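You operate a simulated robot arm through the tools that you are given. There is no shell and no other tool. Be economical: measure what you need, move in short steps, check, and stop when the job is done.

Carry out the task below with a simulated two-armed robot. There is one attempt and no reset: what you move stays moved.

JOB
Pick up the teal card with one hand, pass it to the other hand and put it on the top of the yellow bench. Set down upright: teal card.
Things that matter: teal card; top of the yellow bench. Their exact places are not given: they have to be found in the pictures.

It is judged by the outcome, as a careful person would: the job done as asked, and still so three seconds after it is handed in. It fails if anything else is knocked over, pushed out of place, dropped, spilled or broken.

ROBOT AND FRAMES
Two 7-joint arms with two-finger parallel grippers on one trunk, on a base that drives. Base frame: it is fixed to the floor where the robot stands at the start and does not move with it; the origin is under the middle of the robot, x ahead of it, y to its left, z up; the surface under the hand at the start is at about z = 0.8. Units: m, rad, N and s.
The left shoulder is at the start at [0.045, 0.101, 1.11], the right one opposite. With the tool pointing down near the work surface each hand reaches from about 0.22 to 0.52 m from the robot's upright axis, wherever it stands, measured 20 degrees to its own side. Places, roughly: top of the yellow bench (60x21 cm) [0.3, 2.16, 0.84]. Payload 2.4 kg a hand.
Tool frame (each hand has its own): the origin (TCP) lies between the finger pads and is the grasp point; the fingertips stand 0.024 m ahead of it; z points along the fingers, y is the line along which they close. Largest opening 0.068 m; finger width 0.017, thickness 0.01; the body of the gripper, 0.04 by 0.07 m, starts 0.041 m behind the TCP.
Orientation is that of the tool frame in the base frame, as a unit quaternion [w, x, y, z]. With the fingers straight down and closing along the base's y, the tool's x points along the base's -x, its y along +y and its z along -z.

CONTROLS
- The arms move only by the tool nudge_tool. It takes "left_moves", "right_moves" or both (then of equal length, played together; a hand with none holds still); each is a list of rows, each an object of numbers (a shift or turn left out is 0, a gripper value left out holds the last): "x", "y", "z": the shift along the base's x, y, z in m; "ax", "ay", "az": the turn, a rotation vector about the base's x, y, z in rad; "fingers": the gripper command, from -1 (shut) to 1 (fully open), values between in proportion. In form: [{"x": .., "y": .., "z": .., "ax": .., "ay": .., "az": .., "fingers": ..}, ...]. A call has 1 to 12 rows; each row shifts and turns the commanded pose from where the row before left it. Rows are played at 5 a second. More than 0.05 m and 0.15 rad between two rows, or a gripper value outside its range, and nothing of the call is played. Where a pose cannot be reached the arm comes as near as it can. A force on the tool above 40 N (or 10 N above the force at the start of the call, whichever is more), or a blocked arm, ends the call early, and 0.2 s more pass. Each finger travels about 0.072 m/s and halts on what it meets, pressing with about 21 N; the grip force reading is that of the motor and also rises with nothing between the fingers. The clock runs only during rows and for 0.2 s after the last one: add rows that do not move to give the fingers time. It gives the time, the measured TCP pose, the force on the tool (base axes), the opening and the grip force at its end, in the units of the frame above (readings bear some noise), with the torque about the TCP (base axes, N m) and any sound that the robot's microphone picked up.
- Cameras (640 x 400 px; columns grow to the right, rows downward): "scene" is now at [0.1282, 0.0019, 1.2617]; the picture's right is [0.01, -1.00, 0.00], its down [-0.66, -0.01, -0.75] and it looks along [0.75, 0.01, -0.66] (base axes); focal length 267 px, centre (320, 200). "left" rides on the left gripper at [0.084, -0.011, -0.075] in its tool frame; the picture's right is [0.13, 0.99, 0.00], its down [-0.60, 0.08, -0.79] and it looks along [-0.79, 0.10, 0.61] (tool axes); focal length 251 px, centre (320, 200). "right" rides on the right gripper at [0.084, 0.011, -0.075] in its tool frame; the picture's right is [-0.13, 0.99, 0.00], its down [-0.60, -0.08, -0.79] and it looks along [-0.79, -0.10, 0.61] (tool axes); focal length 251 px, centre (320, 200).
- snapshot(camera): a new picture of that camera. The clock stands still meanwhile.
- raise_lower(by): slides the trunk up (or, below 0, down) by that many m; the arms and the scene camera ride with it, the base frame stays. It gives what a move gives, with no picture.
- steer(legs): drives the robot by 1 to 6 legs, each [ahead, left, turn to the left] in m, m and rad, along the robot's own axes; the way and the turn of a leg run together, so that a leg with both is an arc; at most 1.5 m and 3.142 rad a leg. The arms and the cameras ride along, it lands a little off, and it stops where it bumps. It gives what a move gives.
- turn_head(pan, tilt): turns the head with the scene camera to pan (to the left, within 1.501 rad either way) and tilt (down, from -0.506 to 1.204), counted from straight ahead of the robot. It gives what a move gives.
- point_at(camera, pixels): for up to 12 pixels [column, row] of the newest picture of that camera ("zoom" is the newest enlarged one), the place [x, y, z] in the base frame of the surface seen there, good to about 0.003 m. The clock stands still meanwhile.
- close_up(camera, box): a new picture of the part [left, top, right, bottom] of that camera's present view, enlarged. The clock stands still meanwhile.
- job_done(): hands the job in; it is judged then, once.

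Work in short steps. Measure before you move; look again where a grasp or a placing could have gone wrong, and mend it. You have 80 turns and 58 pictures in all, those below and enlarged ones among them. Open the grippers and draw the arms clear of the work before you hand the job in, unless the task says otherwise; then end with one line.

The tools are called by a JSON object that holds its "name" and its "arguments". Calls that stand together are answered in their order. nudge_tool: Moves the arms, as the interface text tells. Its arguments: {"type":"object","properties":{"left_moves":{"type":"array"},"right_moves":{"type":"array"}},"required":[]} The other tools are called the same way: raise_lower (by) slides the trunk up or down; steer (legs) drives the base; turn_head (pan, tilt) turns the head that bears the scene camera; snapshot (camera) takes a picture; point_at (camera, pixels) gives the place of the surface under pixels of a picture; close_up (camera, box) takes an enlarged picture of a part of a camera's view; job_done () hands the job in.

At the start:

```text
time_s: 0.0
left_tcp_pos: [0.3393, 0.2051, 0.9819]
left_orientation: [0.0, -0.001, 1.0, 0.0]
left_wrist_force: [-0.4, -1.0, -0.3]
left_moment: [0.04, 0.01, 0.0]
left_opening: 0.0683
left_grip_force: 0.0
right_tcp_pos: [0.2666, -0.07, 1.0614]
right_orientation: [0.0, 0.0, 1.0, -0.001]
right_wrist_force: [-0.7, 0.3, -0.2]
right_moment: [0.02, 0.02, 0.04]
right_opening: 0.068
right_grip_force: 0.1
trunk travel left (down, up): [-0.325, 0.524]
robot x, y, heading: [0.0009, 0.0041, 0.0]
head pan, tilt: [0.014, 0.717]
```

scene: 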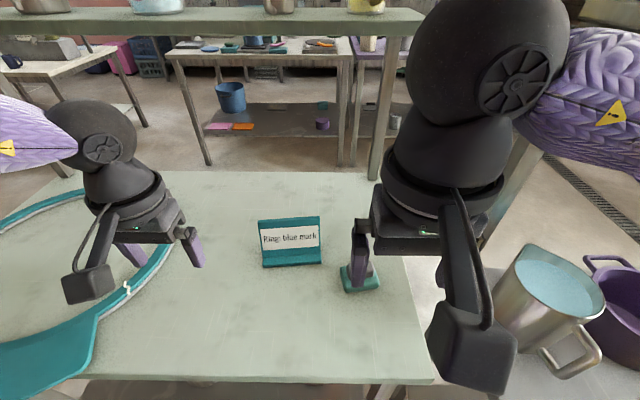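
right: 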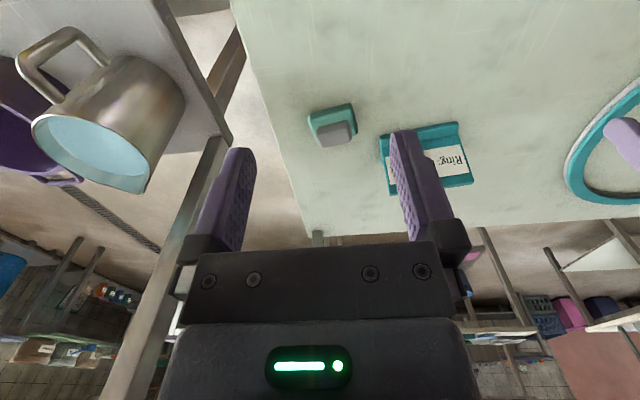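
left: 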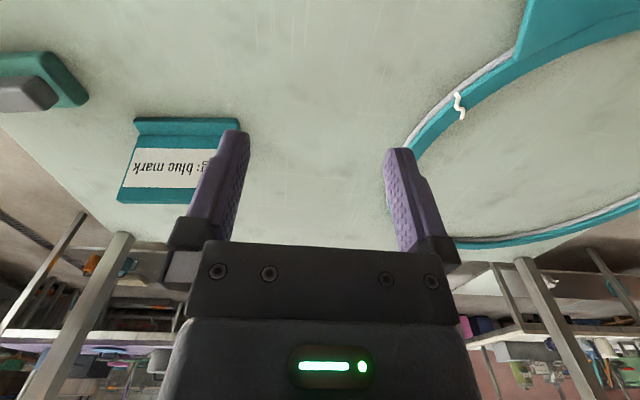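

The teal card (scene ~[290,240]) stands in front of the right hand; I enlarge it to see its shape.

{"name": "close_up", "arguments": {"camera": "scene", "box": [230, 190, 390, 290]}}

{"name": "point_at", "arguments": {"camera": "scene", "pixels": [[259, 221], [319, 217], [265, 266], [321, 262], [290, 220], [290, 263], [290, 275], [290, 210], [360, 275], [290, 255]]}}

```text
4.00 times, centred on (310, 240) of scene
```

zoom: 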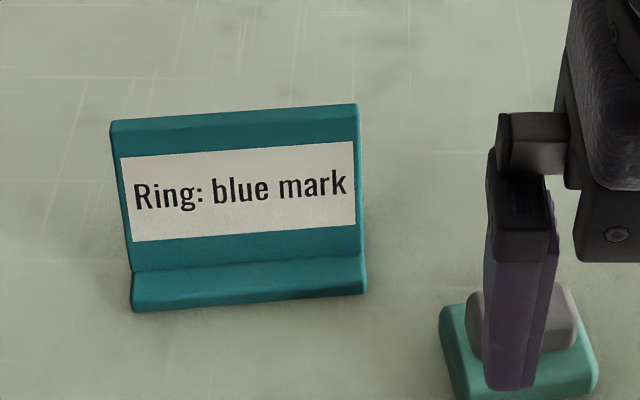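

```text
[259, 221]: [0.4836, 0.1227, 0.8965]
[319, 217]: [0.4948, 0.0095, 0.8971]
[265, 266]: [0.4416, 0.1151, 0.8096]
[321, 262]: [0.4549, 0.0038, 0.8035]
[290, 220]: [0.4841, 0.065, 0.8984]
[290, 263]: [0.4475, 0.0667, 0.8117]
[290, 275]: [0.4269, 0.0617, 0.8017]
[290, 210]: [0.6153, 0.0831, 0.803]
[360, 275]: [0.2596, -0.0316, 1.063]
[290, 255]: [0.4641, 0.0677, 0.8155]
```

The card stands on the table (top z≈0.80), ~11.5 cm wide, ~10 cm tall, front foot, slight lean back. I measure the lean, and the bench with the head turned left.

{"name": "point_at", "arguments": {"camera": "zoom", "pixels": [[135, 140], [135, 190], [145, 255], [240, 135], [240, 190], [240, 250], [240, 114], [240, 270], [240, 290], [345, 120], [350, 240], [130, 124]]}}

{"name": "turn_head", "arguments": {"pan": 1.45, "tilt": 0.35}}

{"name": "snapshot", "arguments": {"camera": "scene"}}

```text
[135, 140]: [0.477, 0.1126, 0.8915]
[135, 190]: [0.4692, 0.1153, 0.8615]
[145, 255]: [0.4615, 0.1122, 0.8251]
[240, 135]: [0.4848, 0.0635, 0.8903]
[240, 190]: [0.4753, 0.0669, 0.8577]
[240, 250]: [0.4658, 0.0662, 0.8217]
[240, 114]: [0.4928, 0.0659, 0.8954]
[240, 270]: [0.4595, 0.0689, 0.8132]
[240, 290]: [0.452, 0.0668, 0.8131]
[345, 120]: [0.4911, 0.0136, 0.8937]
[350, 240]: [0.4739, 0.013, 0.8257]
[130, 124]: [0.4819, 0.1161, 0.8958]
```

```text
time_s: 1.6
left_tcp_pos: [0.3405, 0.205, 0.9811]
left_orientation: [0.0, 0.0, 1.0, 0.0]
left_wrist_force: [0.3, -0.1, 0.2]
left_moment: [0.01, 0.0, 0.05]
left_opening: 0.0678
left_grip_force: 0.1
right_tcp_pos: [0.267, -0.071, 1.0608]
right_orientation: [0.0, 0.001, 1.0, 0.0]
right_wrist_force: [0.6, -0.6, 0.4]
right_moment: [-0.01, -0.02, -0.04]
right_opening: 0.0681
right_grip_force: 0.1
trunk travel left (down, up): [-0.325, 0.524]
robot x, y, heading: [-0.0003, 0.0008, 0.003]
head pan, tilt: [1.45, 0.351]
```

```text
53 pictures are left
```

scene: 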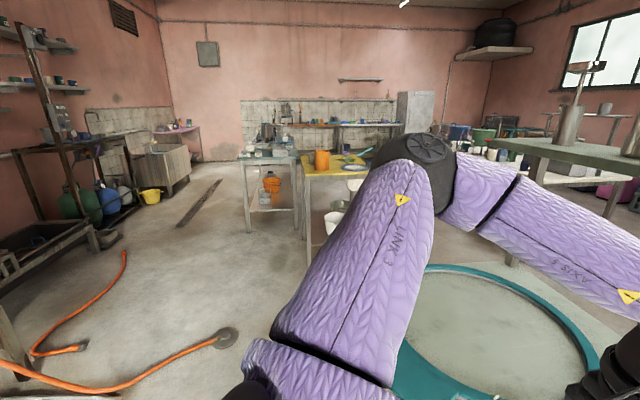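

Plate leans back ≈0.27 rad with yaw ≈0.13; the yellow bench is at scene ~[335,165] to my left. Now I turn the left gripper so it closes across the plate.

{"name": "nudge_tool", "arguments": {"left_moves": [{"az": -0.144, "z": 0.01, "fingers": 1}, {"az": -0.144, "z": 0.01}, {"az": -0.144}, {"az": -0.144}, {"az": -0.144}, {"az": -0.144}, {"az": -0.144}, {"az": -0.144}, {"az": -0.144}, {"az": -0.144}, {}]}}

{"name": "close_up", "arguments": {"camera": "scene", "box": [230, 110, 390, 210]}}

```text
time_s: 4.0
left_tcp_pos: [0.2434, 0.0998, 0.9977]
left_orientation: [0.001, 0.659, 0.752, 0.001]
left_wrist_force: [0.5, 0.2, 0.3]
left_moment: [-0.01, 0.03, -0.01]
left_opening: 0.0679
left_grip_force: 0.0
left hand out of reach, approached as far as the arm can: row 6, 7, 8, 9, 10
right_tcp_pos: [0.267, -0.0708, 1.0615]
right_orientation: [0.0, 0.0, 1.0, 0.0]
right_wrist_force: [-0.5, -1.0, 0.0]
right_moment: [0.0, -0.01, 0.02]
right_opening: 0.0681
right_grip_force: 0.1
trunk travel left (down, up): [-0.325, 0.524]
robot x, y, heading: [-0.0024, -0.0003, -0.005]
head pan, tilt: [1.45, 0.351]
```

```text
4.00 times, centred on (310, 160) of scene
```

zoom: 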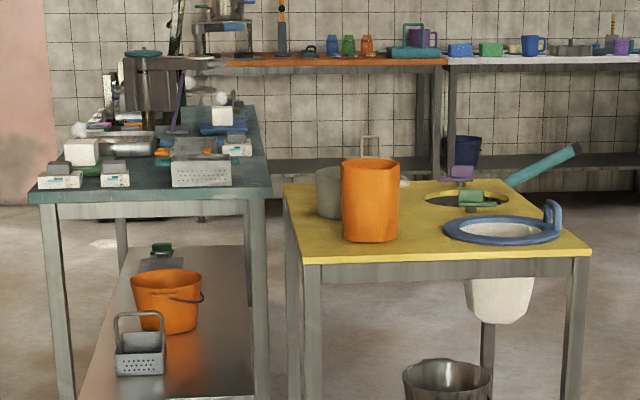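

The left wrist cannot turn that way and stay in place (moved to [0.243,0.100]); I turn it back the other way, watching where it goes.

{"name": "nudge_tool", "arguments": {"left_moves": [{"az": 0.144}, {"az": 0.144}, {"az": 0.144}, {"az": 0.144}, {"az": 0.144}, {"az": 0.144}, {"az": 0.144}, {"az": 0.144}, {"az": 0.144}, {"az": 0.144}, {}]}}

{"name": "point_at", "arguments": {"camera": "zoom", "pixels": [[320, 260], [585, 248], [290, 185], [545, 180], [370, 240], [370, 165], [500, 240], [420, 240], [550, 205], [460, 200], [425, 200], [330, 215]]}}

```text
time_s: 6.4
left_tcp_pos: [0.2433, 0.0996, 0.9977]
left_orientation: [0.0, -0.002, 1.0, 0.0]
left_wrist_force: [-0.4, 0.3, -0.1]
left_moment: [0.03, -0.01, 0.01]
left_opening: 0.0678
left_grip_force: 0.0
right_tcp_pos: [0.2668, -0.0711, 1.0602]
right_orientation: [0.0, 0.0, 1.0, 0.001]
right_wrist_force: [0.0, 0.3, 0.2]
right_moment: [-0.01, 0.0, 0.03]
right_opening: 0.0681
right_grip_force: 0.0
trunk travel left (down, up): [-0.325, 0.524]
robot x, y, heading: [0.0034, 0.0019, 0.003]
head pan, tilt: [1.45, 0.351]
```

```text
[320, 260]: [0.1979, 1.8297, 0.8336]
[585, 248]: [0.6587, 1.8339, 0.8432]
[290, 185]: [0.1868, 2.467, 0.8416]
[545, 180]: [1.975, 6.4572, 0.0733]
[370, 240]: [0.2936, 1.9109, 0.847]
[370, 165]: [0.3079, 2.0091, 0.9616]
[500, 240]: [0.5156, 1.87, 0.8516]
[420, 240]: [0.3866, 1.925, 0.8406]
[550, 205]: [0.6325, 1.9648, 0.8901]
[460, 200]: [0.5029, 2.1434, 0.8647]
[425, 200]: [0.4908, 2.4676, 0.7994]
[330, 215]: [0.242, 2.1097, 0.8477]
```

Bench edge runs x≈0.20–0.66 at y≈1.83, z≈0.84, with cups on it; I'll look closer when there. Left orientation is natural again; now I test turning it +1.70 rad while moving outward/forward.

{"name": "nudge_tool", "arguments": {"left_moves": [{"x": 0.03, "y": 0.03, "az": 0.142}, {"x": 0.03, "y": 0.03, "az": 0.142}, {"x": 0.03, "y": 0.03, "az": 0.142}, {"x": 0.03, "az": 0.142}, {"x": 0.03, "az": 0.142}, {"az": 0.142}, {"az": 0.142}, {"az": 0.142}, {"az": 0.142}, {"az": 0.142}, {"az": 0.142}, {"az": 0.142}]}}

```text
time_s: 9.0
left_tcp_pos: [0.3933, 0.1912, 0.9964]
left_orientation: [0.0, 0.754, -0.657, 0.0]
left_wrist_force: [0.3, -0.3, -0.6]
left_moment: [-0.01, 0.02, 0.01]
left_opening: 0.068
left_grip_force: 0.1
right_tcp_pos: [0.2671, -0.0702, 1.0609]
right_orientation: [0.0, 0.0, 1.0, 0.0]
right_wrist_force: [0.3, -0.2, -0.2]
right_moment: [0.03, 0.0, 0.0]
right_opening: 0.068
right_grip_force: 0.0
trunk travel left (down, up): [-0.325, 0.524]
robot x, y, heading: [0.0006, -0.0008, 0.0]
head pan, tilt: [1.45, 0.351]
```

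The turn reached +1.71 in place. Now I lean the hand 0.27 rad to match the plate and move to a pre-grasp point above the card's left end.

{"name": "nudge_tool", "arguments": {"left_moves": [{"x": 0.026, "y": -0.022, "ax": -0.0175, "ay": 0.134}, {"x": 0.026, "y": -0.022, "ax": -0.0175, "ay": 0.134}, {"x": 0.026, "y": -0.022, "z": -0.025}, {"x": 0.027, "y": -0.021, "z": -0.024}, {}]}}

{"name": "turn_head", "arguments": {"pan": 0.0, "tilt": 0.72}}

{"name": "snapshot", "arguments": {"camera": "scene"}}

{"name": "snapshot", "arguments": {"camera": "left"}}

```text
time_s: 10.2
left_tcp_pos: [0.3947, 0.1583, 0.9588]
left_orientation: [0.101, 0.747, -0.652, -0.089]
left_wrist_force: [0.0, -0.3, 0.7]
left_moment: [0.02, 0.01, 0.03]
left_opening: 0.068
left_grip_force: 0.1
left hand out of reach, approached as far as the arm can: row 2, 3, 4
right_tcp_pos: [0.2664, -0.0725, 1.061]
right_orientation: [0.0, 0.0, 1.0, -0.001]
right_wrist_force: [0.4, -0.8, -0.2]
right_moment: [0.0, -0.01, 0.01]
right_opening: 0.068
right_grip_force: 0.1
trunk travel left (down, up): [-0.325, 0.524]
robot x, y, heading: [-0.003, 0.0019, -0.004]
head pan, tilt: [1.45, 0.351]
```

```text
time_s: 11.7
left_tcp_pos: [0.3945, 0.1579, 0.9602]
left_orientation: [0.101, 0.746, -0.652, -0.089]
left_wrist_force: [0.0, -0.3, -0.3]
left_moment: [0.0, 0.0, 0.02]
left_opening: 0.068
left_grip_force: 0.0
right_tcp_pos: [0.2667, -0.0713, 1.0619]
right_orientation: [0.0, 0.001, 1.0, -0.001]
right_wrist_force: [-0.1, 0.4, 0.1]
right_moment: [-0.02, 0.01, -0.03]
right_opening: 0.0678
right_grip_force: 0.1
trunk travel left (down, up): [-0.325, 0.524]
robot x, y, heading: [-0.0014, -0.0022, 0.001]
head pan, tilt: [0.0, 0.721]
```

```text
51 pictures are left
```

scene: 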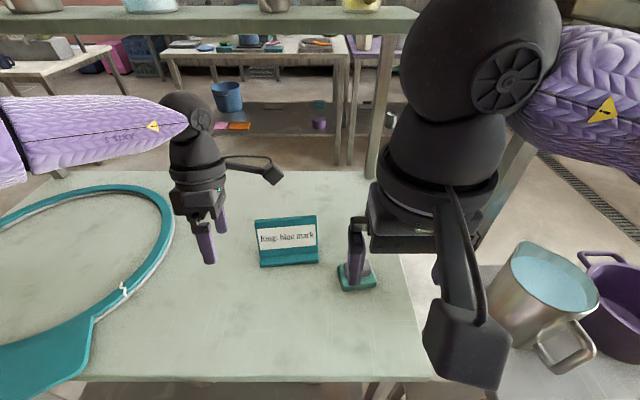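

```text
50 pictures are left
```

left: 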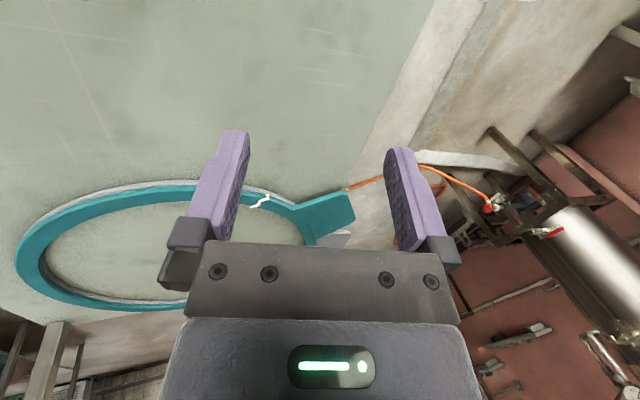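

The lean puts the pre-grasp out of reach (stopped at x≈0.395), and the table edge is near x≈0.25. I drive ahead a short 0.09 m; both hands are well above the card.

{"name": "steer", "arguments": {"legs": [[0.09, 0, 0]]}}

{"name": "snapshot", "arguments": {"camera": "scene"}}

```text
time_s: 12.8
left_tcp_pos: [0.4843, 0.1579, 0.957]
left_orientation: [0.1, 0.746, -0.652, -0.089]
left_wrist_force: [0.1, 1.0, -0.9]
left_moment: [-0.01, 0.01, 0.0]
left_opening: 0.068
left_grip_force: 0.1
right_tcp_pos: [0.3566, -0.071, 1.0606]
right_orientation: [0.001, 0.0, 1.0, 0.0]
right_wrist_force: [-0.5, 0.2, 0.6]
right_moment: [-0.03, 0.01, -0.03]
right_opening: 0.068
right_grip_force: 0.1
trunk travel left (down, up): [-0.325, 0.524]
robot x, y, heading: [0.0883, -0.0003, -0.002]
head pan, tilt: [0.0, 0.721]
```

```text
49 pictures are left
```

scene: 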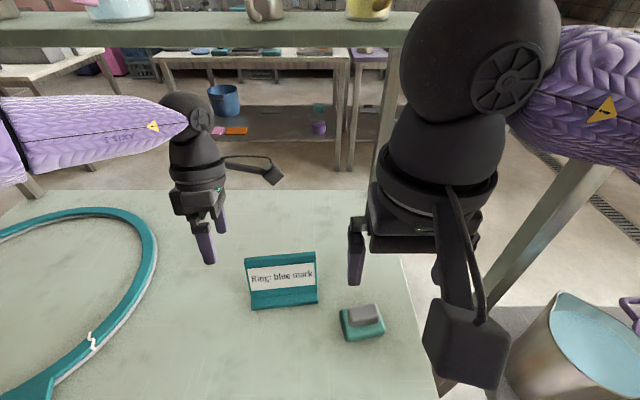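

Drive went clean. Move the left hand to the pre-grasp above the card's left end.

{"name": "nudge_tool", "arguments": {"left_moves": [{"x": 0.007, "y": -0.027}, {"x": 0.007, "y": -0.0265, "z": -0.01}, {}]}}

{"name": "close_up", "arguments": {"camera": "scene", "box": [180, 190, 380, 315]}}

```text
time_s: 13.6
left_tcp_pos: [0.4639, 0.1303, 0.9593]
left_orientation: [0.101, 0.746, -0.652, -0.088]
left_wrist_force: [1.0, -0.6, -0.6]
left_moment: [0.01, -0.03, 0.02]
left_opening: 0.0683
left_grip_force: 0.0
left hand out of reach, approached as far as the arm can: row 1, 2
right_tcp_pos: [0.3557, -0.0718, 1.0614]
right_orientation: [0.001, 0.001, 1.0, 0.001]
right_wrist_force: [0.4, 0.5, 0.1]
right_moment: [-0.02, 0.02, 0.0]
right_opening: 0.0678
right_grip_force: 0.0
trunk travel left (down, up): [-0.325, 0.524]
robot x, y, heading: [0.0919, -0.0038, -0.004]
head pan, tilt: [0.0, 0.721]
```

```text
3.20 times, centred on (280, 252) of scene
```

zoom: 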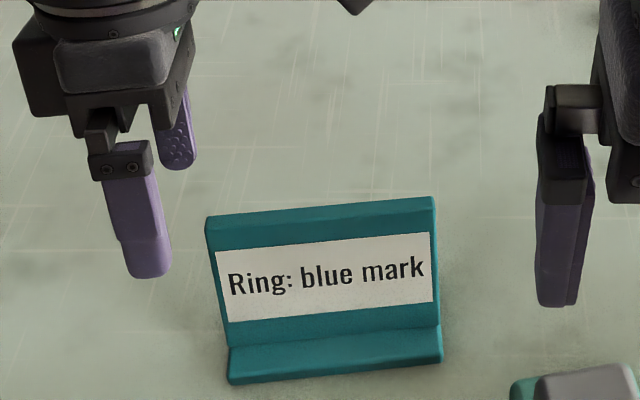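

The limit is wrist yaw relative to the arm; with the robot shifted left and the right hand used, the geometry is easier (no obstacles on the left). I restore the left hand and withdraw it.

{"name": "nudge_tool", "arguments": {"left_moves": [{"ax": 0.0175, "ay": -0.134, "z": 0.03, "y": 0.02}, {"ax": 0.0175, "ay": -0.134, "z": 0.03, "y": 0.03}, {"az": -0.142, "y": 0.03, "x": -0.02}, {"az": -0.142, "y": 0.03, "x": -0.02}, {"az": -0.142, "x": -0.02}, {"az": -0.142, "x": -0.02}, {"az": -0.142}, {"az": -0.142}, {"az": -0.142}, {"az": -0.142}, {"az": -0.142}, {"az": -0.142}]}}

{"name": "steer", "arguments": {"legs": [[0, 0.15, 0]]}}

```text
time_s: 16.2
left_tcp_pos: [0.3852, 0.2398, 1.0184]
left_orientation: [0.0, -0.14, 0.99, 0.0]
left_wrist_force: [-0.1, 0.4, 0.2]
left_moment: [0.02, 0.0, 0.04]
left_opening: 0.0682
left_grip_force: 0.0
right_tcp_pos: [0.3562, -0.0725, 1.0609]
right_orientation: [0.0, 0.001, 1.0, -0.001]
right_wrist_force: [-0.1, 0.3, -0.2]
right_moment: [0.02, 0.01, -0.01]
right_opening: 0.0682
right_grip_force: 0.1
trunk travel left (down, up): [-0.325, 0.524]
robot x, y, heading: [0.089, -0.0017, -0.005]
head pan, tilt: [0.0, 0.721]
```

```text
time_s: 17.6
left_tcp_pos: [0.3838, 0.3894, 1.0181]
left_orientation: [0.0, -0.144, 0.99, 0.0]
left_wrist_force: [0.5, 0.0, -0.8]
left_moment: [-0.01, 0.03, 0.02]
left_opening: 0.0678
left_grip_force: 0.1
right_tcp_pos: [0.356, 0.0781, 1.0601]
right_orientation: [0.0, -0.002, 1.0, 0.0]
right_wrist_force: [0.3, -0.2, -0.5]
right_moment: [0.0, 0.0, -0.04]
right_opening: 0.0679
right_grip_force: 0.0
trunk travel left (down, up): [-0.325, 0.524]
robot x, y, heading: [0.0858, 0.1481, 0.001]
head pan, tilt: [0.0, 0.721]
```

Now I turn the right hand −1.44 rad (closing across the plate) while moving toward above the card's right end, staying high.

{"name": "nudge_tool", "arguments": {"right_moves": [{"az": -0.144, "x": 0.01, "y": -0.01}, {"az": -0.144, "x": 0.01, "y": -0.01}, {"az": -0.144, "x": 0.01, "y": -0.01}, {"az": -0.144, "x": 0.01, "y": -0.01}, {"az": -0.144, "x": 0.01, "y": -0.01}, {"az": -0.144, "x": 0.01}, {"az": -0.144, "x": 0.01}, {"az": -0.144, "x": 0.01}, {"az": -0.144, "x": 0.01}, {"az": -0.144, "x": 0.01}, {}]}}

```text
time_s: 20.0
left_tcp_pos: [0.3843, 0.3883, 1.0181]
left_orientation: [0.001, -0.144, 0.99, 0.0]
left_wrist_force: [0.7, 0.2, 0.1]
left_moment: [0.04, -0.03, 0.01]
left_opening: 0.0679
left_grip_force: 0.0
right_tcp_pos: [0.4564, 0.0282, 1.0602]
right_orientation: [0.0, 0.659, 0.752, 0.001]
right_wrist_force: [0.0, -0.7, -0.5]
right_moment: [0.04, -0.01, -0.03]
right_opening: 0.0678
right_grip_force: 0.0
trunk travel left (down, up): [-0.325, 0.524]
robot x, y, heading: [0.0923, 0.1422, 0.009]
head pan, tilt: [0.0, 0.721]
```

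Reached cleanly. Next add the 0.27 rad lean and come to the pre-grasp [0.511, 0.029, 0.947].

{"name": "nudge_tool", "arguments": {"right_moves": [{"ax": -0.0175, "ay": 0.134, "x": 0.018, "z": -0.035}, {"ax": -0.0175, "ay": 0.134, "x": 0.018, "z": -0.038}, {"x": 0.018, "z": -0.04}, {}]}}

{"name": "snapshot", "arguments": {"camera": "right"}}

{"name": "snapshot", "arguments": {"camera": "scene"}}

```text
time_s: 21.0
left_tcp_pos: [0.3825, 0.3878, 1.0181]
left_orientation: [0.0, -0.144, 0.99, 0.0]
left_wrist_force: [1.1, 0.6, -0.3]
left_moment: [0.02, -0.01, 0.01]
left_opening: 0.068
left_grip_force: 0.2
right_tcp_pos: [0.5097, 0.0253, 0.9491]
right_orientation: [-0.089, 0.652, 0.746, -0.101]
right_wrist_force: [0.0, 0.1, -0.4]
right_moment: [0.0, 0.02, -0.01]
right_opening: 0.0677
right_grip_force: 0.1
trunk travel left (down, up): [-0.325, 0.524]
robot x, y, heading: [0.0883, 0.1493, 0.002]
head pan, tilt: [0.0, 0.721]
```

```text
47 pictures are left
```

right: 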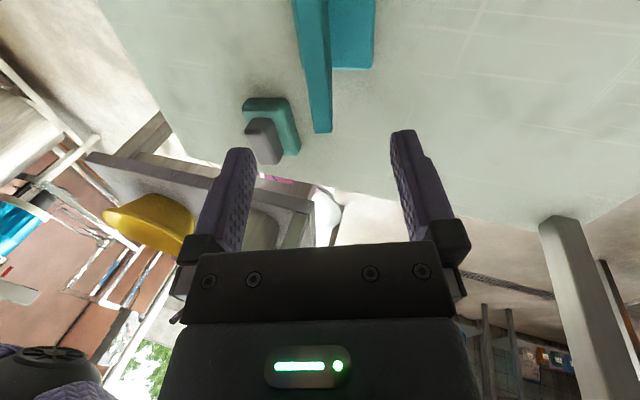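

```text
46 pictures are left
```

scene: 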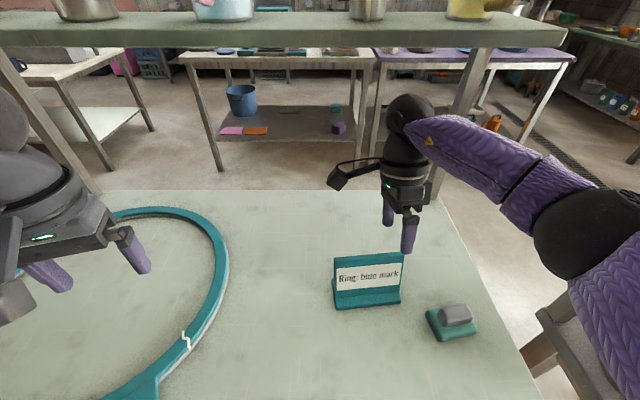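

The plate (right picture col ~313–332) lies centred between the fingers (tips at cols 240 and 403). I descend 0.067 m along the plate, then close.

{"name": "nudge_tool", "arguments": {"right_moves": [{"x": -0.006, "y": -0.001, "z": -0.022}, {"x": -0.006, "y": -0.001, "z": -0.022}, {"x": -0.006, "y": 0.001, "z": -0.023}, {}, {"fingers": -1}, {}, {}, {}]}}

{"name": "close_up", "arguments": {"camera": "scene", "box": [280, 140, 480, 340]}}

```text
time_s: 22.8
left_tcp_pos: [0.3835, 0.388, 1.0187]
left_orientation: [0.001, -0.143, 0.99, 0.001]
left_wrist_force: [0.0, 0.3, 0.3]
left_moment: [0.06, 0.0, -0.01]
left_opening: 0.0681
left_grip_force: 0.0
right_tcp_pos: [0.4915, 0.0246, 0.8818]
right_orientation: [-0.09, 0.651, 0.747, -0.102]
right_wrist_force: [0.7, 0.7, 1.1]
right_moment: [0.05, -0.09, 0.0]
right_opening: 0.0118
right_grip_force: 20.9
trunk travel left (down, up): [-0.325, 0.524]
robot x, y, heading: [0.0882, 0.1472, 0.007]
head pan, tilt: [0.0, 0.721]
```

```text
2.00 times, centred on (380, 240) of scene
```

zoom: 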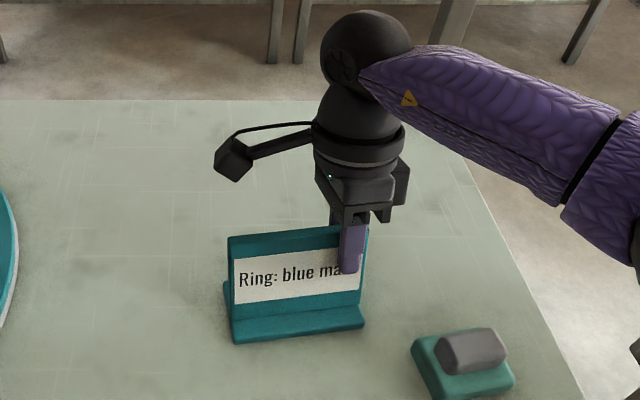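

Gripped (opening 0.0118). Lift gently 0.09 m straight up and check that the card doesn't slip or rotate.

{"name": "nudge_tool", "arguments": {"right_moves": [{"z": 0.01}, {"z": 0.02}, {"z": 0.02}, {"z": 0.02}, {"z": 0.02}, {}]}}

{"name": "snapshot", "arguments": {"camera": "scene"}}

```text
time_s: 24.2
left_tcp_pos: [0.3828, 0.3885, 1.0184]
left_orientation: [0.0, -0.143, 0.99, 0.0]
left_wrist_force: [-0.5, 0.2, 0.2]
left_moment: [0.0, -0.03, -0.01]
left_opening: 0.0679
left_grip_force: 0.0
right_tcp_pos: [0.4909, 0.0245, 0.9704]
right_orientation: [-0.09, 0.651, 0.747, -0.101]
right_wrist_force: [0.2, -0.6, -1.2]
right_moment: [-0.03, -0.03, 0.0]
right_opening: 0.0119
right_grip_force: 21.2
trunk travel left (down, up): [-0.325, 0.524]
robot x, y, heading: [0.0874, 0.1442, -0.001]
head pan, tilt: [0.0, 0.721]
```

```text
44 pictures are left
```

scene: 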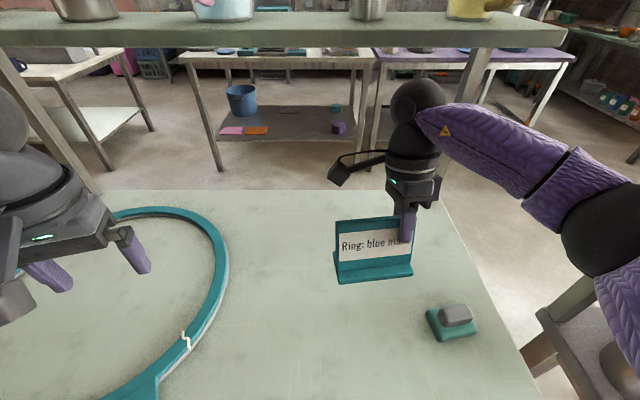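

The card is lifted and level. Now turn the right hand +0.7 rad with the card and bring it to the middle, while the left hand yaws −1.025 rad and moves outward.

{"name": "nudge_tool", "arguments": {"right_moves": [{"az": 0.1, "y": 0.02}, {"az": 0.1, "y": 0.02}, {"az": 0.1, "y": 0.02}, {"az": 0.1, "y": 0.02}, {"az": 0.1, "y": 0.02}, {"az": 0.1, "y": 0.02}, {"az": 0.1, "y": 0.02}, {}], "left_moves": [{"az": -0.1464, "y": 0.02}, {"az": -0.1464, "y": 0.02}, {"az": -0.1464, "y": 0.02}, {"az": -0.1464, "y": 0.02}, {"az": -0.1464}, {"az": -0.1464}, {"az": -0.1464}, {}]}}

```text
time_s: 26.0
left_tcp_pos: [0.3653, 0.391, 1.0202]
left_orientation: [-0.001, 0.361, 0.933, 0.0]
left_wrist_force: [-0.4, -0.2, -1.0]
left_moment: [0.01, 0.01, 0.04]
left_opening: 0.0679
left_grip_force: 0.1
left hand out of reach, approached as far as the arm can: row 5, 6, 7
right_tcp_pos: [0.4908, 0.1664, 0.9701]
right_orientation: [-0.048, 0.357, 0.925, -0.125]
right_wrist_force: [-1.5, -0.2, -0.8]
right_moment: [-0.03, -0.01, 0.03]
right_opening: 0.0117
right_grip_force: 21.4
trunk travel left (down, up): [-0.325, 0.524]
robot x, y, heading: [0.0876, 0.1488, 0.003]
head pan, tilt: [0.0, 0.721]
```

Left is near its yaw limit with fingers down; pitching the fingers up should free the wrist. Apply pitch (6 rows) and lean (2 rows).

{"name": "nudge_tool", "arguments": {"left_moves": [{"ax": -0.098, "ay": -0.107}, {"ax": -0.098, "ay": -0.107}, {"ax": -0.098, "ay": -0.107}, {"ax": -0.098, "ay": -0.107}, {"ax": -0.098, "ay": -0.107}, {"ax": -0.098, "ay": -0.107}, {"ax": -0.0995, "ay": 0.091}, {"ax": -0.0995, "ay": 0.091}, {}]}}

{"name": "snapshot", "arguments": {"camera": "scene"}}

```text
time_s: 28.0
left_tcp_pos: [0.3903, 0.3063, 1.0383]
left_orientation: [0.344, 0.27, 0.859, -0.266]
left_wrist_force: [0.7, 0.0, -0.5]
left_moment: [-0.02, 0.03, 0.0]
left_opening: 0.0682
left_grip_force: 0.0
left hand out of reach, approached as far as the arm can: row 1, 2, 3, 4, 5, 6, 7, 8
right_tcp_pos: [0.4913, 0.1668, 0.9711]
right_orientation: [-0.049, 0.356, 0.925, -0.125]
right_wrist_force: [0.6, 0.5, -0.7]
right_moment: [0.0, -0.05, -0.04]
right_opening: 0.012
right_grip_force: 21.1
trunk travel left (down, up): [-0.325, 0.524]
robot x, y, heading: [0.0884, 0.1483, 0.004]
head pan, tilt: [0.0, 0.721]
```

```text
43 pictures are left
```

scene: 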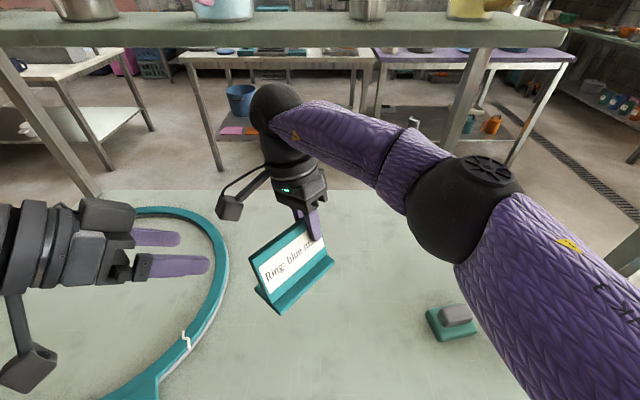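

Left now has the wanted orientation at [0.390,0.306,1.038]. I measure the card's free end in the scene picture (~[250,255]–[270,310]).

{"name": "close_up", "arguments": {"camera": "scene", "box": [200, 180, 360, 320]}}

{"name": "point_at", "arguments": {"camera": "scene", "pixels": [[254, 262], [261, 283], [270, 302], [285, 245], [290, 262], [296, 285], [276, 311], [330, 262], [272, 290], [310, 255]]}}

```text
2.86 times, centred on (280, 250) of scene
```

zoom: 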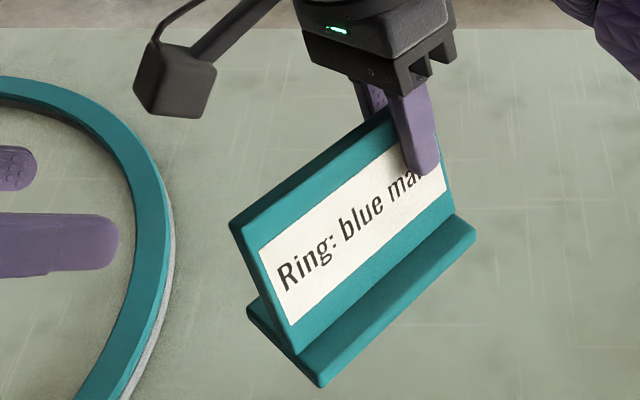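

```text
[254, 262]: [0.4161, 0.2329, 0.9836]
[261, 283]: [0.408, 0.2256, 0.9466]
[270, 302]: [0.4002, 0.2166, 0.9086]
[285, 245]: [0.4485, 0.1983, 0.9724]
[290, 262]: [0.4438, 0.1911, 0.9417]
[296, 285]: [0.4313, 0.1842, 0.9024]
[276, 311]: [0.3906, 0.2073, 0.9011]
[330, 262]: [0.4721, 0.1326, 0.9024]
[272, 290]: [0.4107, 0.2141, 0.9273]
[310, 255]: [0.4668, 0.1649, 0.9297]
```

Card edge and plane match my model; left grasp point is L≈[0.428,0.216,0.950]. Move the left to the pre-grasp 0.09 m back along its fingers.

{"name": "nudge_tool", "arguments": {"left_moves": [{"x": -0.001, "y": -0.016, "z": -0.016, "fingers": 1}, {"x": -0.001, "y": -0.016, "z": -0.016}, {}]}}

```text
time_s: 28.8
left_tcp_pos: [0.388, 0.2746, 1.0051]
left_orientation: [0.345, 0.271, 0.858, -0.266]
left_wrist_force: [0.3, -1.1, 0.5]
left_moment: [-0.03, -0.02, -0.02]
left_opening: 0.0678
left_grip_force: 0.1
right_tcp_pos: [0.4913, 0.1666, 0.9717]
right_orientation: [-0.049, 0.357, 0.924, -0.126]
right_wrist_force: [0.3, 0.0, -1.1]
right_moment: [0.0, -0.04, 0.02]
right_opening: 0.0118
right_grip_force: 20.7
trunk travel left (down, up): [-0.325, 0.524]
robot x, y, heading: [0.0887, 0.1503, 0.004]
head pan, tilt: [0.0, 0.721]
```

Reached exactly. Check visually before going in.

{"name": "close_up", "arguments": {"camera": "scene", "box": [120, 140, 360, 320]}}

{"name": "snapshot", "arguments": {"camera": "left"}}

```text
2.22 times, centred on (240, 230) of scene
```

zoom: 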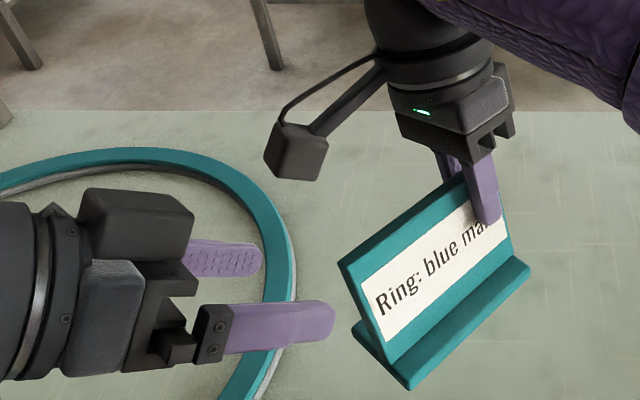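

```text
40 pictures are left
```

left: 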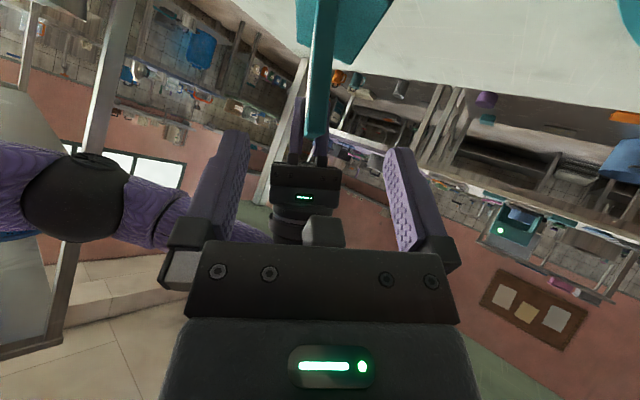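

Plate appears edge-on and centred (col ~318) between the fingers. I lower slightly and go half-way in, then look at the clearance to the right camera.

{"name": "nudge_tool", "arguments": {"left_moves": [{"x": -0.003, "y": -0.003, "z": -0.0115}, {"x": 0.012, "y": -0.017, "z": -0.0165}, {"x": 0.012, "y": -0.017, "z": -0.0165}, {}]}}

{"name": "close_up", "arguments": {"camera": "scene", "box": [120, 140, 360, 320]}}

{"name": "snapshot", "arguments": {"camera": "right"}}

```text
time_s: 29.8
left_tcp_pos: [0.4091, 0.2378, 0.959]
left_orientation: [0.344, 0.271, 0.859, -0.266]
left_wrist_force: [0.3, -0.9, 0.2]
left_moment: [-0.03, 0.04, 0.03]
left_opening: 0.0681
left_grip_force: 0.1
right_tcp_pos: [0.4915, 0.1664, 0.9705]
right_orientation: [-0.049, 0.356, 0.925, -0.126]
right_wrist_force: [-0.1, -0.2, -1.1]
right_moment: [0.0, -0.02, 0.0]
right_opening: 0.0113
right_grip_force: 21.0
trunk travel left (down, up): [-0.325, 0.524]
robot x, y, heading: [0.0906, 0.1492, 0.001]
head pan, tilt: [0.0, 0.721]
```

```text
2.22 times, centred on (240, 230) of scene
```

zoom: 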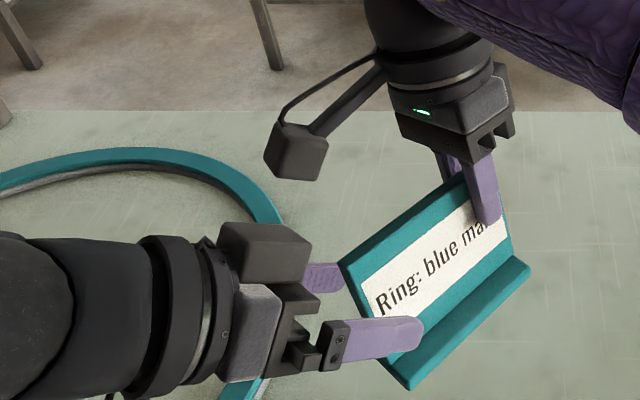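

```text
38 pictures are left
```

right: 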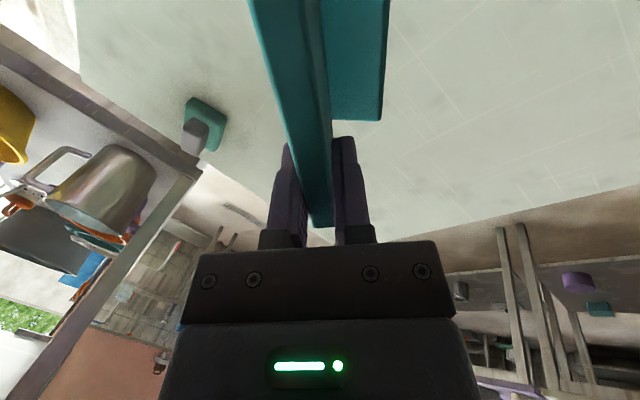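

Front finger straddles the plate. I check the 3D gap between the left gripper's black block (zoom ~[260,235]) and the right camera (zoom ~[300,175]).

{"name": "point_at", "arguments": {"camera": "zoom", "pixels": [[225, 230], [265, 228], [305, 240], [300, 260], [230, 270], [275, 170], [310, 175], [300, 130], [210, 240], [150, 240], [385, 335], [318, 275]]}}

```text
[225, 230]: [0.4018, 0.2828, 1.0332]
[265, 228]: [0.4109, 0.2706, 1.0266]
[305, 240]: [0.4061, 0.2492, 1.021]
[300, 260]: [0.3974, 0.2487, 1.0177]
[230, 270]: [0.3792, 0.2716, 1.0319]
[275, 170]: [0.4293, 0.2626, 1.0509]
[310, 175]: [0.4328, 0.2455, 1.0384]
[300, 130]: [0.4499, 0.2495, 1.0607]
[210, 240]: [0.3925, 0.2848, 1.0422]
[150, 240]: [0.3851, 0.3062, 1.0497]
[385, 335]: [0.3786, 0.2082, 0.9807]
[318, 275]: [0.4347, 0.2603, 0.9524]
```

After the remaining step the block drops to z≈1.005–1.01, about 2–3 cm clear of the camera (z≥1.03). I finish the approach and close the left hand.

{"name": "nudge_tool", "arguments": {"left_moves": [{"x": 0.006, "y": -0.009, "z": -0.008}, {"x": 0.006, "y": -0.009, "z": -0.008}, {}, {"fingers": -1}, {}, {}, {}]}}

{"name": "close_up", "arguments": {"camera": "scene", "box": [120, 140, 360, 320]}}

```text
time_s: 31.4
left_tcp_pos: [0.4207, 0.2198, 0.9454]
left_orientation: [0.345, 0.271, 0.858, -0.266]
left_wrist_force: [4.3, 1.2, -1.9]
left_moment: [0.18, 0.11, 0.23]
left_opening: 0.0119
left_grip_force: 21.3
right_tcp_pos: [0.4915, 0.1666, 0.9708]
right_orientation: [-0.05, 0.357, 0.924, -0.126]
right_wrist_force: [-4.4, -1.9, 2.3]
right_moment: [-0.07, 0.15, 0.1]
right_opening: 0.0114
right_grip_force: 20.9
trunk travel left (down, up): [-0.325, 0.524]
robot x, y, heading: [0.0922, 0.1452, 0.006]
head pan, tilt: [0.0, 0.721]
```

```text
2.22 times, centred on (240, 230) of scene
```

zoom: 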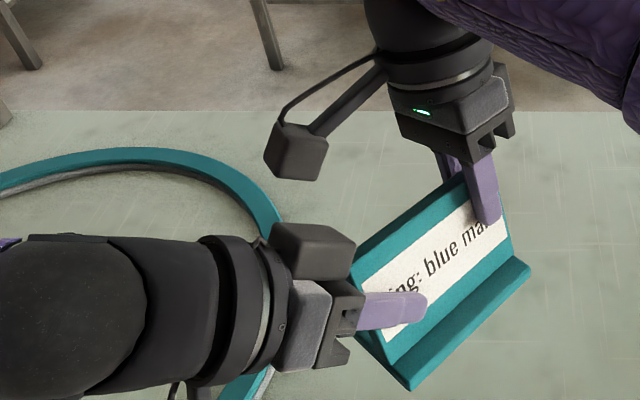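

Both hands hold the card (openings 0.0119/0.0114, internal force ~5 N). Release the right and withdraw it up along the plate.

{"name": "nudge_tool", "arguments": {"right_moves": [{"fingers": 1}, {}, {}, {"x": 0.004, "y": 0.004, "z": 0.019}, {"x": 0.007, "y": 0.007, "z": 0.035}, {"x": 0.007, "y": 0.007, "z": 0.035}, {"y": -0.04, "z": 0.02}, {"y": -0.05}, {"y": -0.05}, {}]}}

{"name": "snapshot", "arguments": {"camera": "scene"}}

```text
time_s: 33.6
left_tcp_pos: [0.4206, 0.2194, 0.9452]
left_orientation: [0.345, 0.271, 0.858, -0.265]
left_wrist_force: [0.0, 0.1, -0.5]
left_moment: [-0.02, 0.01, 0.02]
left_opening: 0.0113
left_grip_force: 20.8
right_tcp_pos: [0.4941, 0.0396, 1.0815]
right_orientation: [-0.049, 0.356, 0.925, -0.126]
right_wrist_force: [0.0, 0.6, 0.0]
right_moment: [-0.03, -0.02, 0.06]
right_opening: 0.0679
right_grip_force: 0.0
right hand out of reach, approached as far as the arm can: row 6
trunk travel left (down, up): [-0.325, 0.524]
robot x, y, heading: [0.0866, 0.1446, 0.004]
head pan, tilt: [0.0, 0.721]
```

```text
36 pictures are left
```

scene: 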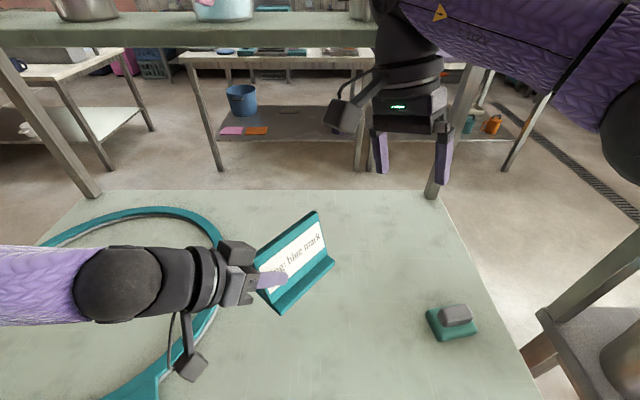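

Pass done: only the left holds the card. I tuck the right hand, raise the left a little, and back away from the table.

{"name": "nudge_tool", "arguments": {"right_moves": [{"az": 0.14, "x": -0.03, "y": -0.01}, {"az": 0.14, "x": -0.03, "y": -0.01}, {"az": 0.14, "x": -0.03}, {"az": 0.14, "x": -0.03}, {"az": 0.14, "x": -0.02}, {}], "left_moves": [{"z": 0.015}, {"z": 0.015}, {"z": 0.015}, {"z": 0.015}, {"z": 0.01}, {}]}}

{"name": "steer", "arguments": {"legs": [[-0.3, 0, 0]]}}

{"name": "turn_head", "arguments": {"pan": 1.2, "tilt": 0.4}}

{"name": "snapshot", "arguments": {"camera": "scene"}}

```text
time_s: 35.0
left_tcp_pos: [0.4206, 0.219, 1.0143]
left_orientation: [0.346, 0.27, 0.859, -0.265]
left_wrist_force: [-0.1, 0.0, -0.1]
left_moment: [0.0, 0.02, 0.02]
left_opening: 0.0113
left_grip_force: 20.9
right_tcp_pos: [0.3507, 0.0167, 1.0805]
right_orientation: [-0.003, 0.018, 0.991, -0.135]
right_wrist_force: [-0.3, -0.6, -0.3]
right_moment: [-0.02, 0.0, 0.02]
right_opening: 0.0682
right_grip_force: 0.1
trunk travel left (down, up): [-0.325, 0.524]
robot x, y, heading: [0.0883, 0.1463, 0.004]
head pan, tilt: [0.0, 0.721]
```

```text
time_s: 37.0
left_tcp_pos: [0.1243, 0.219, 1.0146]
left_orientation: [0.345, 0.272, 0.858, -0.266]
left_wrist_force: [0.2, -0.7, -0.8]
left_moment: [0.03, 0.02, 0.0]
left_opening: 0.0116
left_grip_force: 20.8
right_tcp_pos: [0.0535, 0.0179, 1.0804]
right_orientation: [-0.004, 0.019, 0.991, -0.135]
right_wrist_force: [-0.4, -0.4, -0.8]
right_moment: [0.01, 0.02, -0.01]
right_opening: 0.0682
right_grip_force: 0.0
trunk travel left (down, up): [-0.325, 0.524]
robot x, y, heading: [-0.2101, 0.1481, -0.0]
head pan, tilt: [0.0, 0.721]
```

```text
time_s: 38.4
left_tcp_pos: [0.123, 0.2181, 1.0139]
left_orientation: [0.344, 0.271, 0.859, -0.265]
left_wrist_force: [0.6, -0.9, -1.4]
left_moment: [0.05, 0.01, -0.01]
left_opening: 0.0117
left_grip_force: 21.2
right_tcp_pos: [0.0539, 0.0159, 1.0794]
right_orientation: [-0.004, 0.02, 0.991, -0.135]
right_wrist_force: [-0.1, 0.4, 0.7]
right_moment: [-0.02, 0.04, -0.01]
right_opening: 0.0683
right_grip_force: 0.1
trunk travel left (down, up): [-0.325, 0.524]
robot x, y, heading: [-0.2046, 0.1467, -0.001]
head pan, tilt: [1.201, 0.4]
```

```text
35 pictures are left
```

scene: 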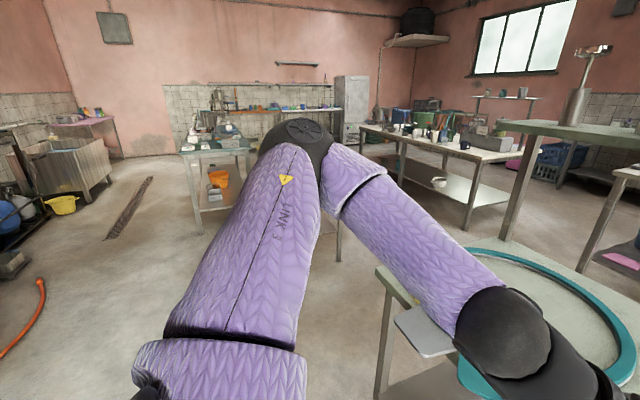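

Floor to the left is clear. Turn 90° left in place, then look ahead.

{"name": "steer", "arguments": {"legs": [[0, 0, 1.571]]}}

{"name": "turn_head", "arguments": {"pan": -0.25, "tilt": 0.5}}

{"name": "snapshot", "arguments": {"camera": "scene"}}

```text
time_s: 42.6
left_tcp_pos: [-0.2771, 0.4801, 1.0142]
left_orientation: [0.432, -0.412, 0.8, 0.054]
left_wrist_force: [-0.6, 0.3, -0.2]
left_moment: [0.02, 0.05, 0.02]
left_opening: 0.0117
left_grip_force: 20.9
right_tcp_pos: [-0.0761, 0.4099, 1.0799]
right_orientation: [0.092, -0.684, 0.717, -0.098]
right_wrist_force: [-0.2, 0.3, 0.5]
right_moment: [-0.01, 0.03, -0.02]
right_opening: 0.0681
right_grip_force: 0.2
trunk travel left (down, up): [-0.325, 0.524]
robot x, y, heading: [-0.2078, 0.1474, 1.567]
head pan, tilt: [1.201, 0.4]
```

```text
time_s: 44.2
left_tcp_pos: [-0.2773, 0.4802, 1.0149]
left_orientation: [0.432, -0.412, 0.8, 0.055]
left_wrist_force: [-0.6, -0.3, -1.2]
left_moment: [-0.02, 0.02, -0.01]
left_opening: 0.0115
left_grip_force: 21.0
right_tcp_pos: [-0.0763, 0.4075, 1.0811]
right_orientation: [0.092, -0.684, 0.717, -0.098]
right_wrist_force: [0.8, -0.2, 0.1]
right_moment: [0.04, -0.01, 0.01]
right_opening: 0.0681
right_grip_force: 0.1
trunk travel left (down, up): [-0.325, 0.524]
robot x, y, heading: [-0.2068, 0.149, 1.568]
head pan, tilt: [-0.25, 0.499]
```

```text
34 pictures are left
```

scene: 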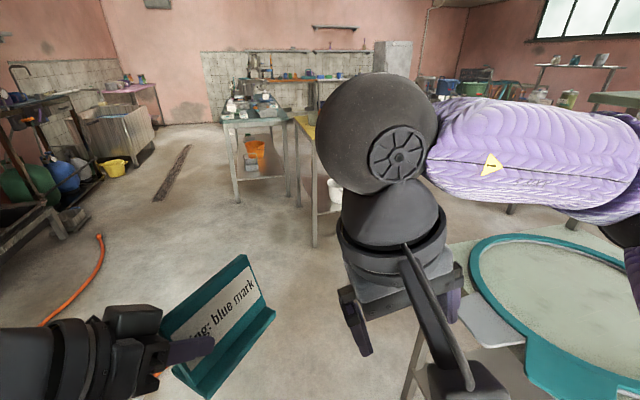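

Card held fine. I check the table's left end and the bench front corner positions before driving.

{"name": "point_at", "arguments": {"camera": "scene", "pixels": [[410, 395], [470, 250], [470, 320], [520, 338], [300, 122], [315, 245], [292, 195], [240, 130], [330, 210]]}}

{"name": "steer", "arguments": {"legs": [[0.75, 0, 0]]}}

{"name": "snapshot", "arguments": {"camera": "scene"}}

```text
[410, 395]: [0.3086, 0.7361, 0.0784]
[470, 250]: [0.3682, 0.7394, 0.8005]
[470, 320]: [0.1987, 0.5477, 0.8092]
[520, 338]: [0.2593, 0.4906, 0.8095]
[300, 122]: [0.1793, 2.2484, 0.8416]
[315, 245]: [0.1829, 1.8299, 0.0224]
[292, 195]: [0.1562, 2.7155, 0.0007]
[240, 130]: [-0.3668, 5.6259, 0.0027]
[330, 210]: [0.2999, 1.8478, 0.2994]
```

```text
time_s: 48.3
left_tcp_pos: [-0.2669, 1.2326, 1.0137]
left_orientation: [0.432, -0.408, 0.802, 0.052]
left_wrist_force: [-0.2, -0.1, -1.3]
left_moment: [-0.02, 0.02, -0.01]
left_opening: 0.0116
left_grip_force: 20.4
right_tcp_pos: [-0.0656, 1.1594, 1.0794]
right_orientation: [0.092, -0.681, 0.72, -0.099]
right_wrist_force: [0.0, -1.3, 0.1]
right_moment: [-0.02, 0.0, 0.02]
right_opening: 0.0679
right_grip_force: 0.1
trunk travel left (down, up): [-0.325, 0.524]
robot x, y, heading: [-0.1985, 0.9019, 1.555]
head pan, tilt: [-0.25, 0.499]
```

```text
33 pictures are left
```

scene: 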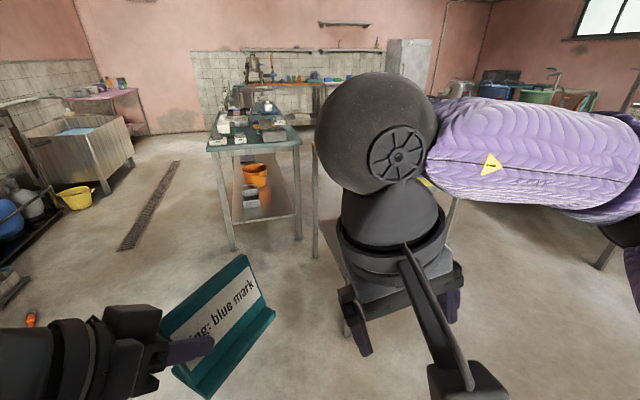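

Path is clear. Go ahead 0.25 then sideways 0.6 to the right, facing the bench.

{"name": "steer", "arguments": {"legs": [[0.25, 0, 0.016], [0, -0.6, 0]]}}

{"name": "turn_head", "arguments": {"pan": 0.1, "tilt": 0.6}}

{"name": "snapshot", "arguments": {"camera": "scene"}}

```text
time_s: 53.1
left_tcp_pos: [0.3386, 1.4831, 1.0143]
left_orientation: [0.432, -0.412, 0.801, 0.054]
left_wrist_force: [0.7, -0.7, -1.0]
left_moment: [-0.03, 0.01, 0.01]
left_opening: 0.0118
left_grip_force: 20.8
right_tcp_pos: [0.5395, 1.4126, 1.0802]
right_orientation: [0.093, -0.684, 0.717, -0.098]
right_wrist_force: [-0.9, -0.8, 0.0]
right_moment: [0.0, -0.01, -0.01]
right_opening: 0.068
right_grip_force: 0.1
trunk travel left (down, up): [-0.325, 0.524]
robot x, y, heading: [0.4051, 1.1476, 1.564]
head pan, tilt: [-0.25, 0.499]
```

```text
time_s: 54.0
left_tcp_pos: [0.339, 1.4834, 1.0147]
left_orientation: [0.432, -0.411, 0.801, 0.054]
left_wrist_force: [-1.1, 0.2, -0.5]
left_moment: [-0.01, 0.06, 0.0]
left_opening: 0.0116
left_grip_force: 20.8
right_tcp_pos: [0.539, 1.4122, 1.0788]
right_orientation: [0.093, -0.683, 0.718, -0.098]
right_wrist_force: [0.7, 0.2, -0.5]
right_moment: [0.01, 0.01, -0.03]
right_opening: 0.0679
right_grip_force: 0.1
trunk travel left (down, up): [-0.325, 0.524]
robot x, y, heading: [0.4049, 1.1512, 1.561]
head pan, tilt: [0.099, 0.6]
```

```text
32 pictures are left
```

scene: 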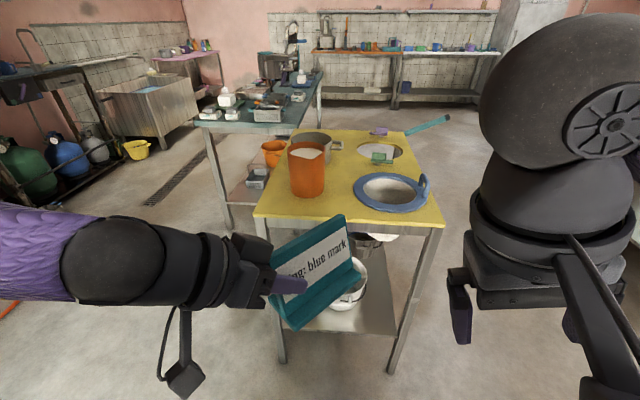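

Good view of the bench. Enlarge and measure the free spots.

{"name": "close_up", "arguments": {"camera": "scene", "box": [240, 115, 460, 235]}}

{"name": "point_at", "arguments": {"camera": "scene", "pixels": [[258, 213], [440, 222], [340, 216], [308, 197], [328, 185], [340, 190], [357, 195], [370, 205], [340, 165], [330, 158], [360, 160], [283, 190]]}}

```text
2.91 times, centred on (350, 175) of scene
```

zoom: 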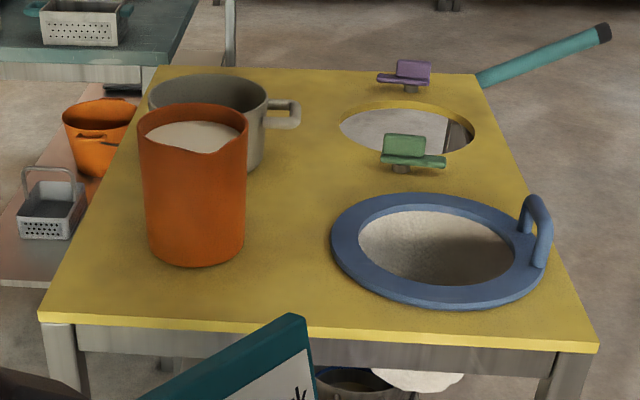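

```text
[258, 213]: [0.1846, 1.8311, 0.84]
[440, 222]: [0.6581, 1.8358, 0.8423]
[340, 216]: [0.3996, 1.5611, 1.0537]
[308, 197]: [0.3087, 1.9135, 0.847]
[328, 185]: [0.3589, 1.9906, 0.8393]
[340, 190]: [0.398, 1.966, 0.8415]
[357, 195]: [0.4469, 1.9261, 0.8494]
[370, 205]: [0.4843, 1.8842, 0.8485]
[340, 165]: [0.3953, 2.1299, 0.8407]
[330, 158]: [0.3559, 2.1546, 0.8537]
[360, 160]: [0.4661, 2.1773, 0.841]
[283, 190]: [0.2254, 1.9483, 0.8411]
```

The front is tight between pitcher and blue ring; the back-left part behind the grey pot looks free. I measure the pot and that area.

{"name": "point_at", "arguments": {"camera": "zoom", "pixels": [[155, 95], [210, 80], [265, 95], [298, 115], [258, 165], [300, 78], [330, 130], [170, 75], [60, 60], [170, 60], [245, 240], [335, 230]]}}

```text
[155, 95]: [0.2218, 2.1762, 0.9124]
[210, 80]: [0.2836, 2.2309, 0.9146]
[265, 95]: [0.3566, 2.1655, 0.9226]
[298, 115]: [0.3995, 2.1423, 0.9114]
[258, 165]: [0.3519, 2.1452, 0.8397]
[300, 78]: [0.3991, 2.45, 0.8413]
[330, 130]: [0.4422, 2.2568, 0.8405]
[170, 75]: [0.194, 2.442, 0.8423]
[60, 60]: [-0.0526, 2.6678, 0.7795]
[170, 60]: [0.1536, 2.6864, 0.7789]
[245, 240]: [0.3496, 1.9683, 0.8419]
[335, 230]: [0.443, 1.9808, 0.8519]
```

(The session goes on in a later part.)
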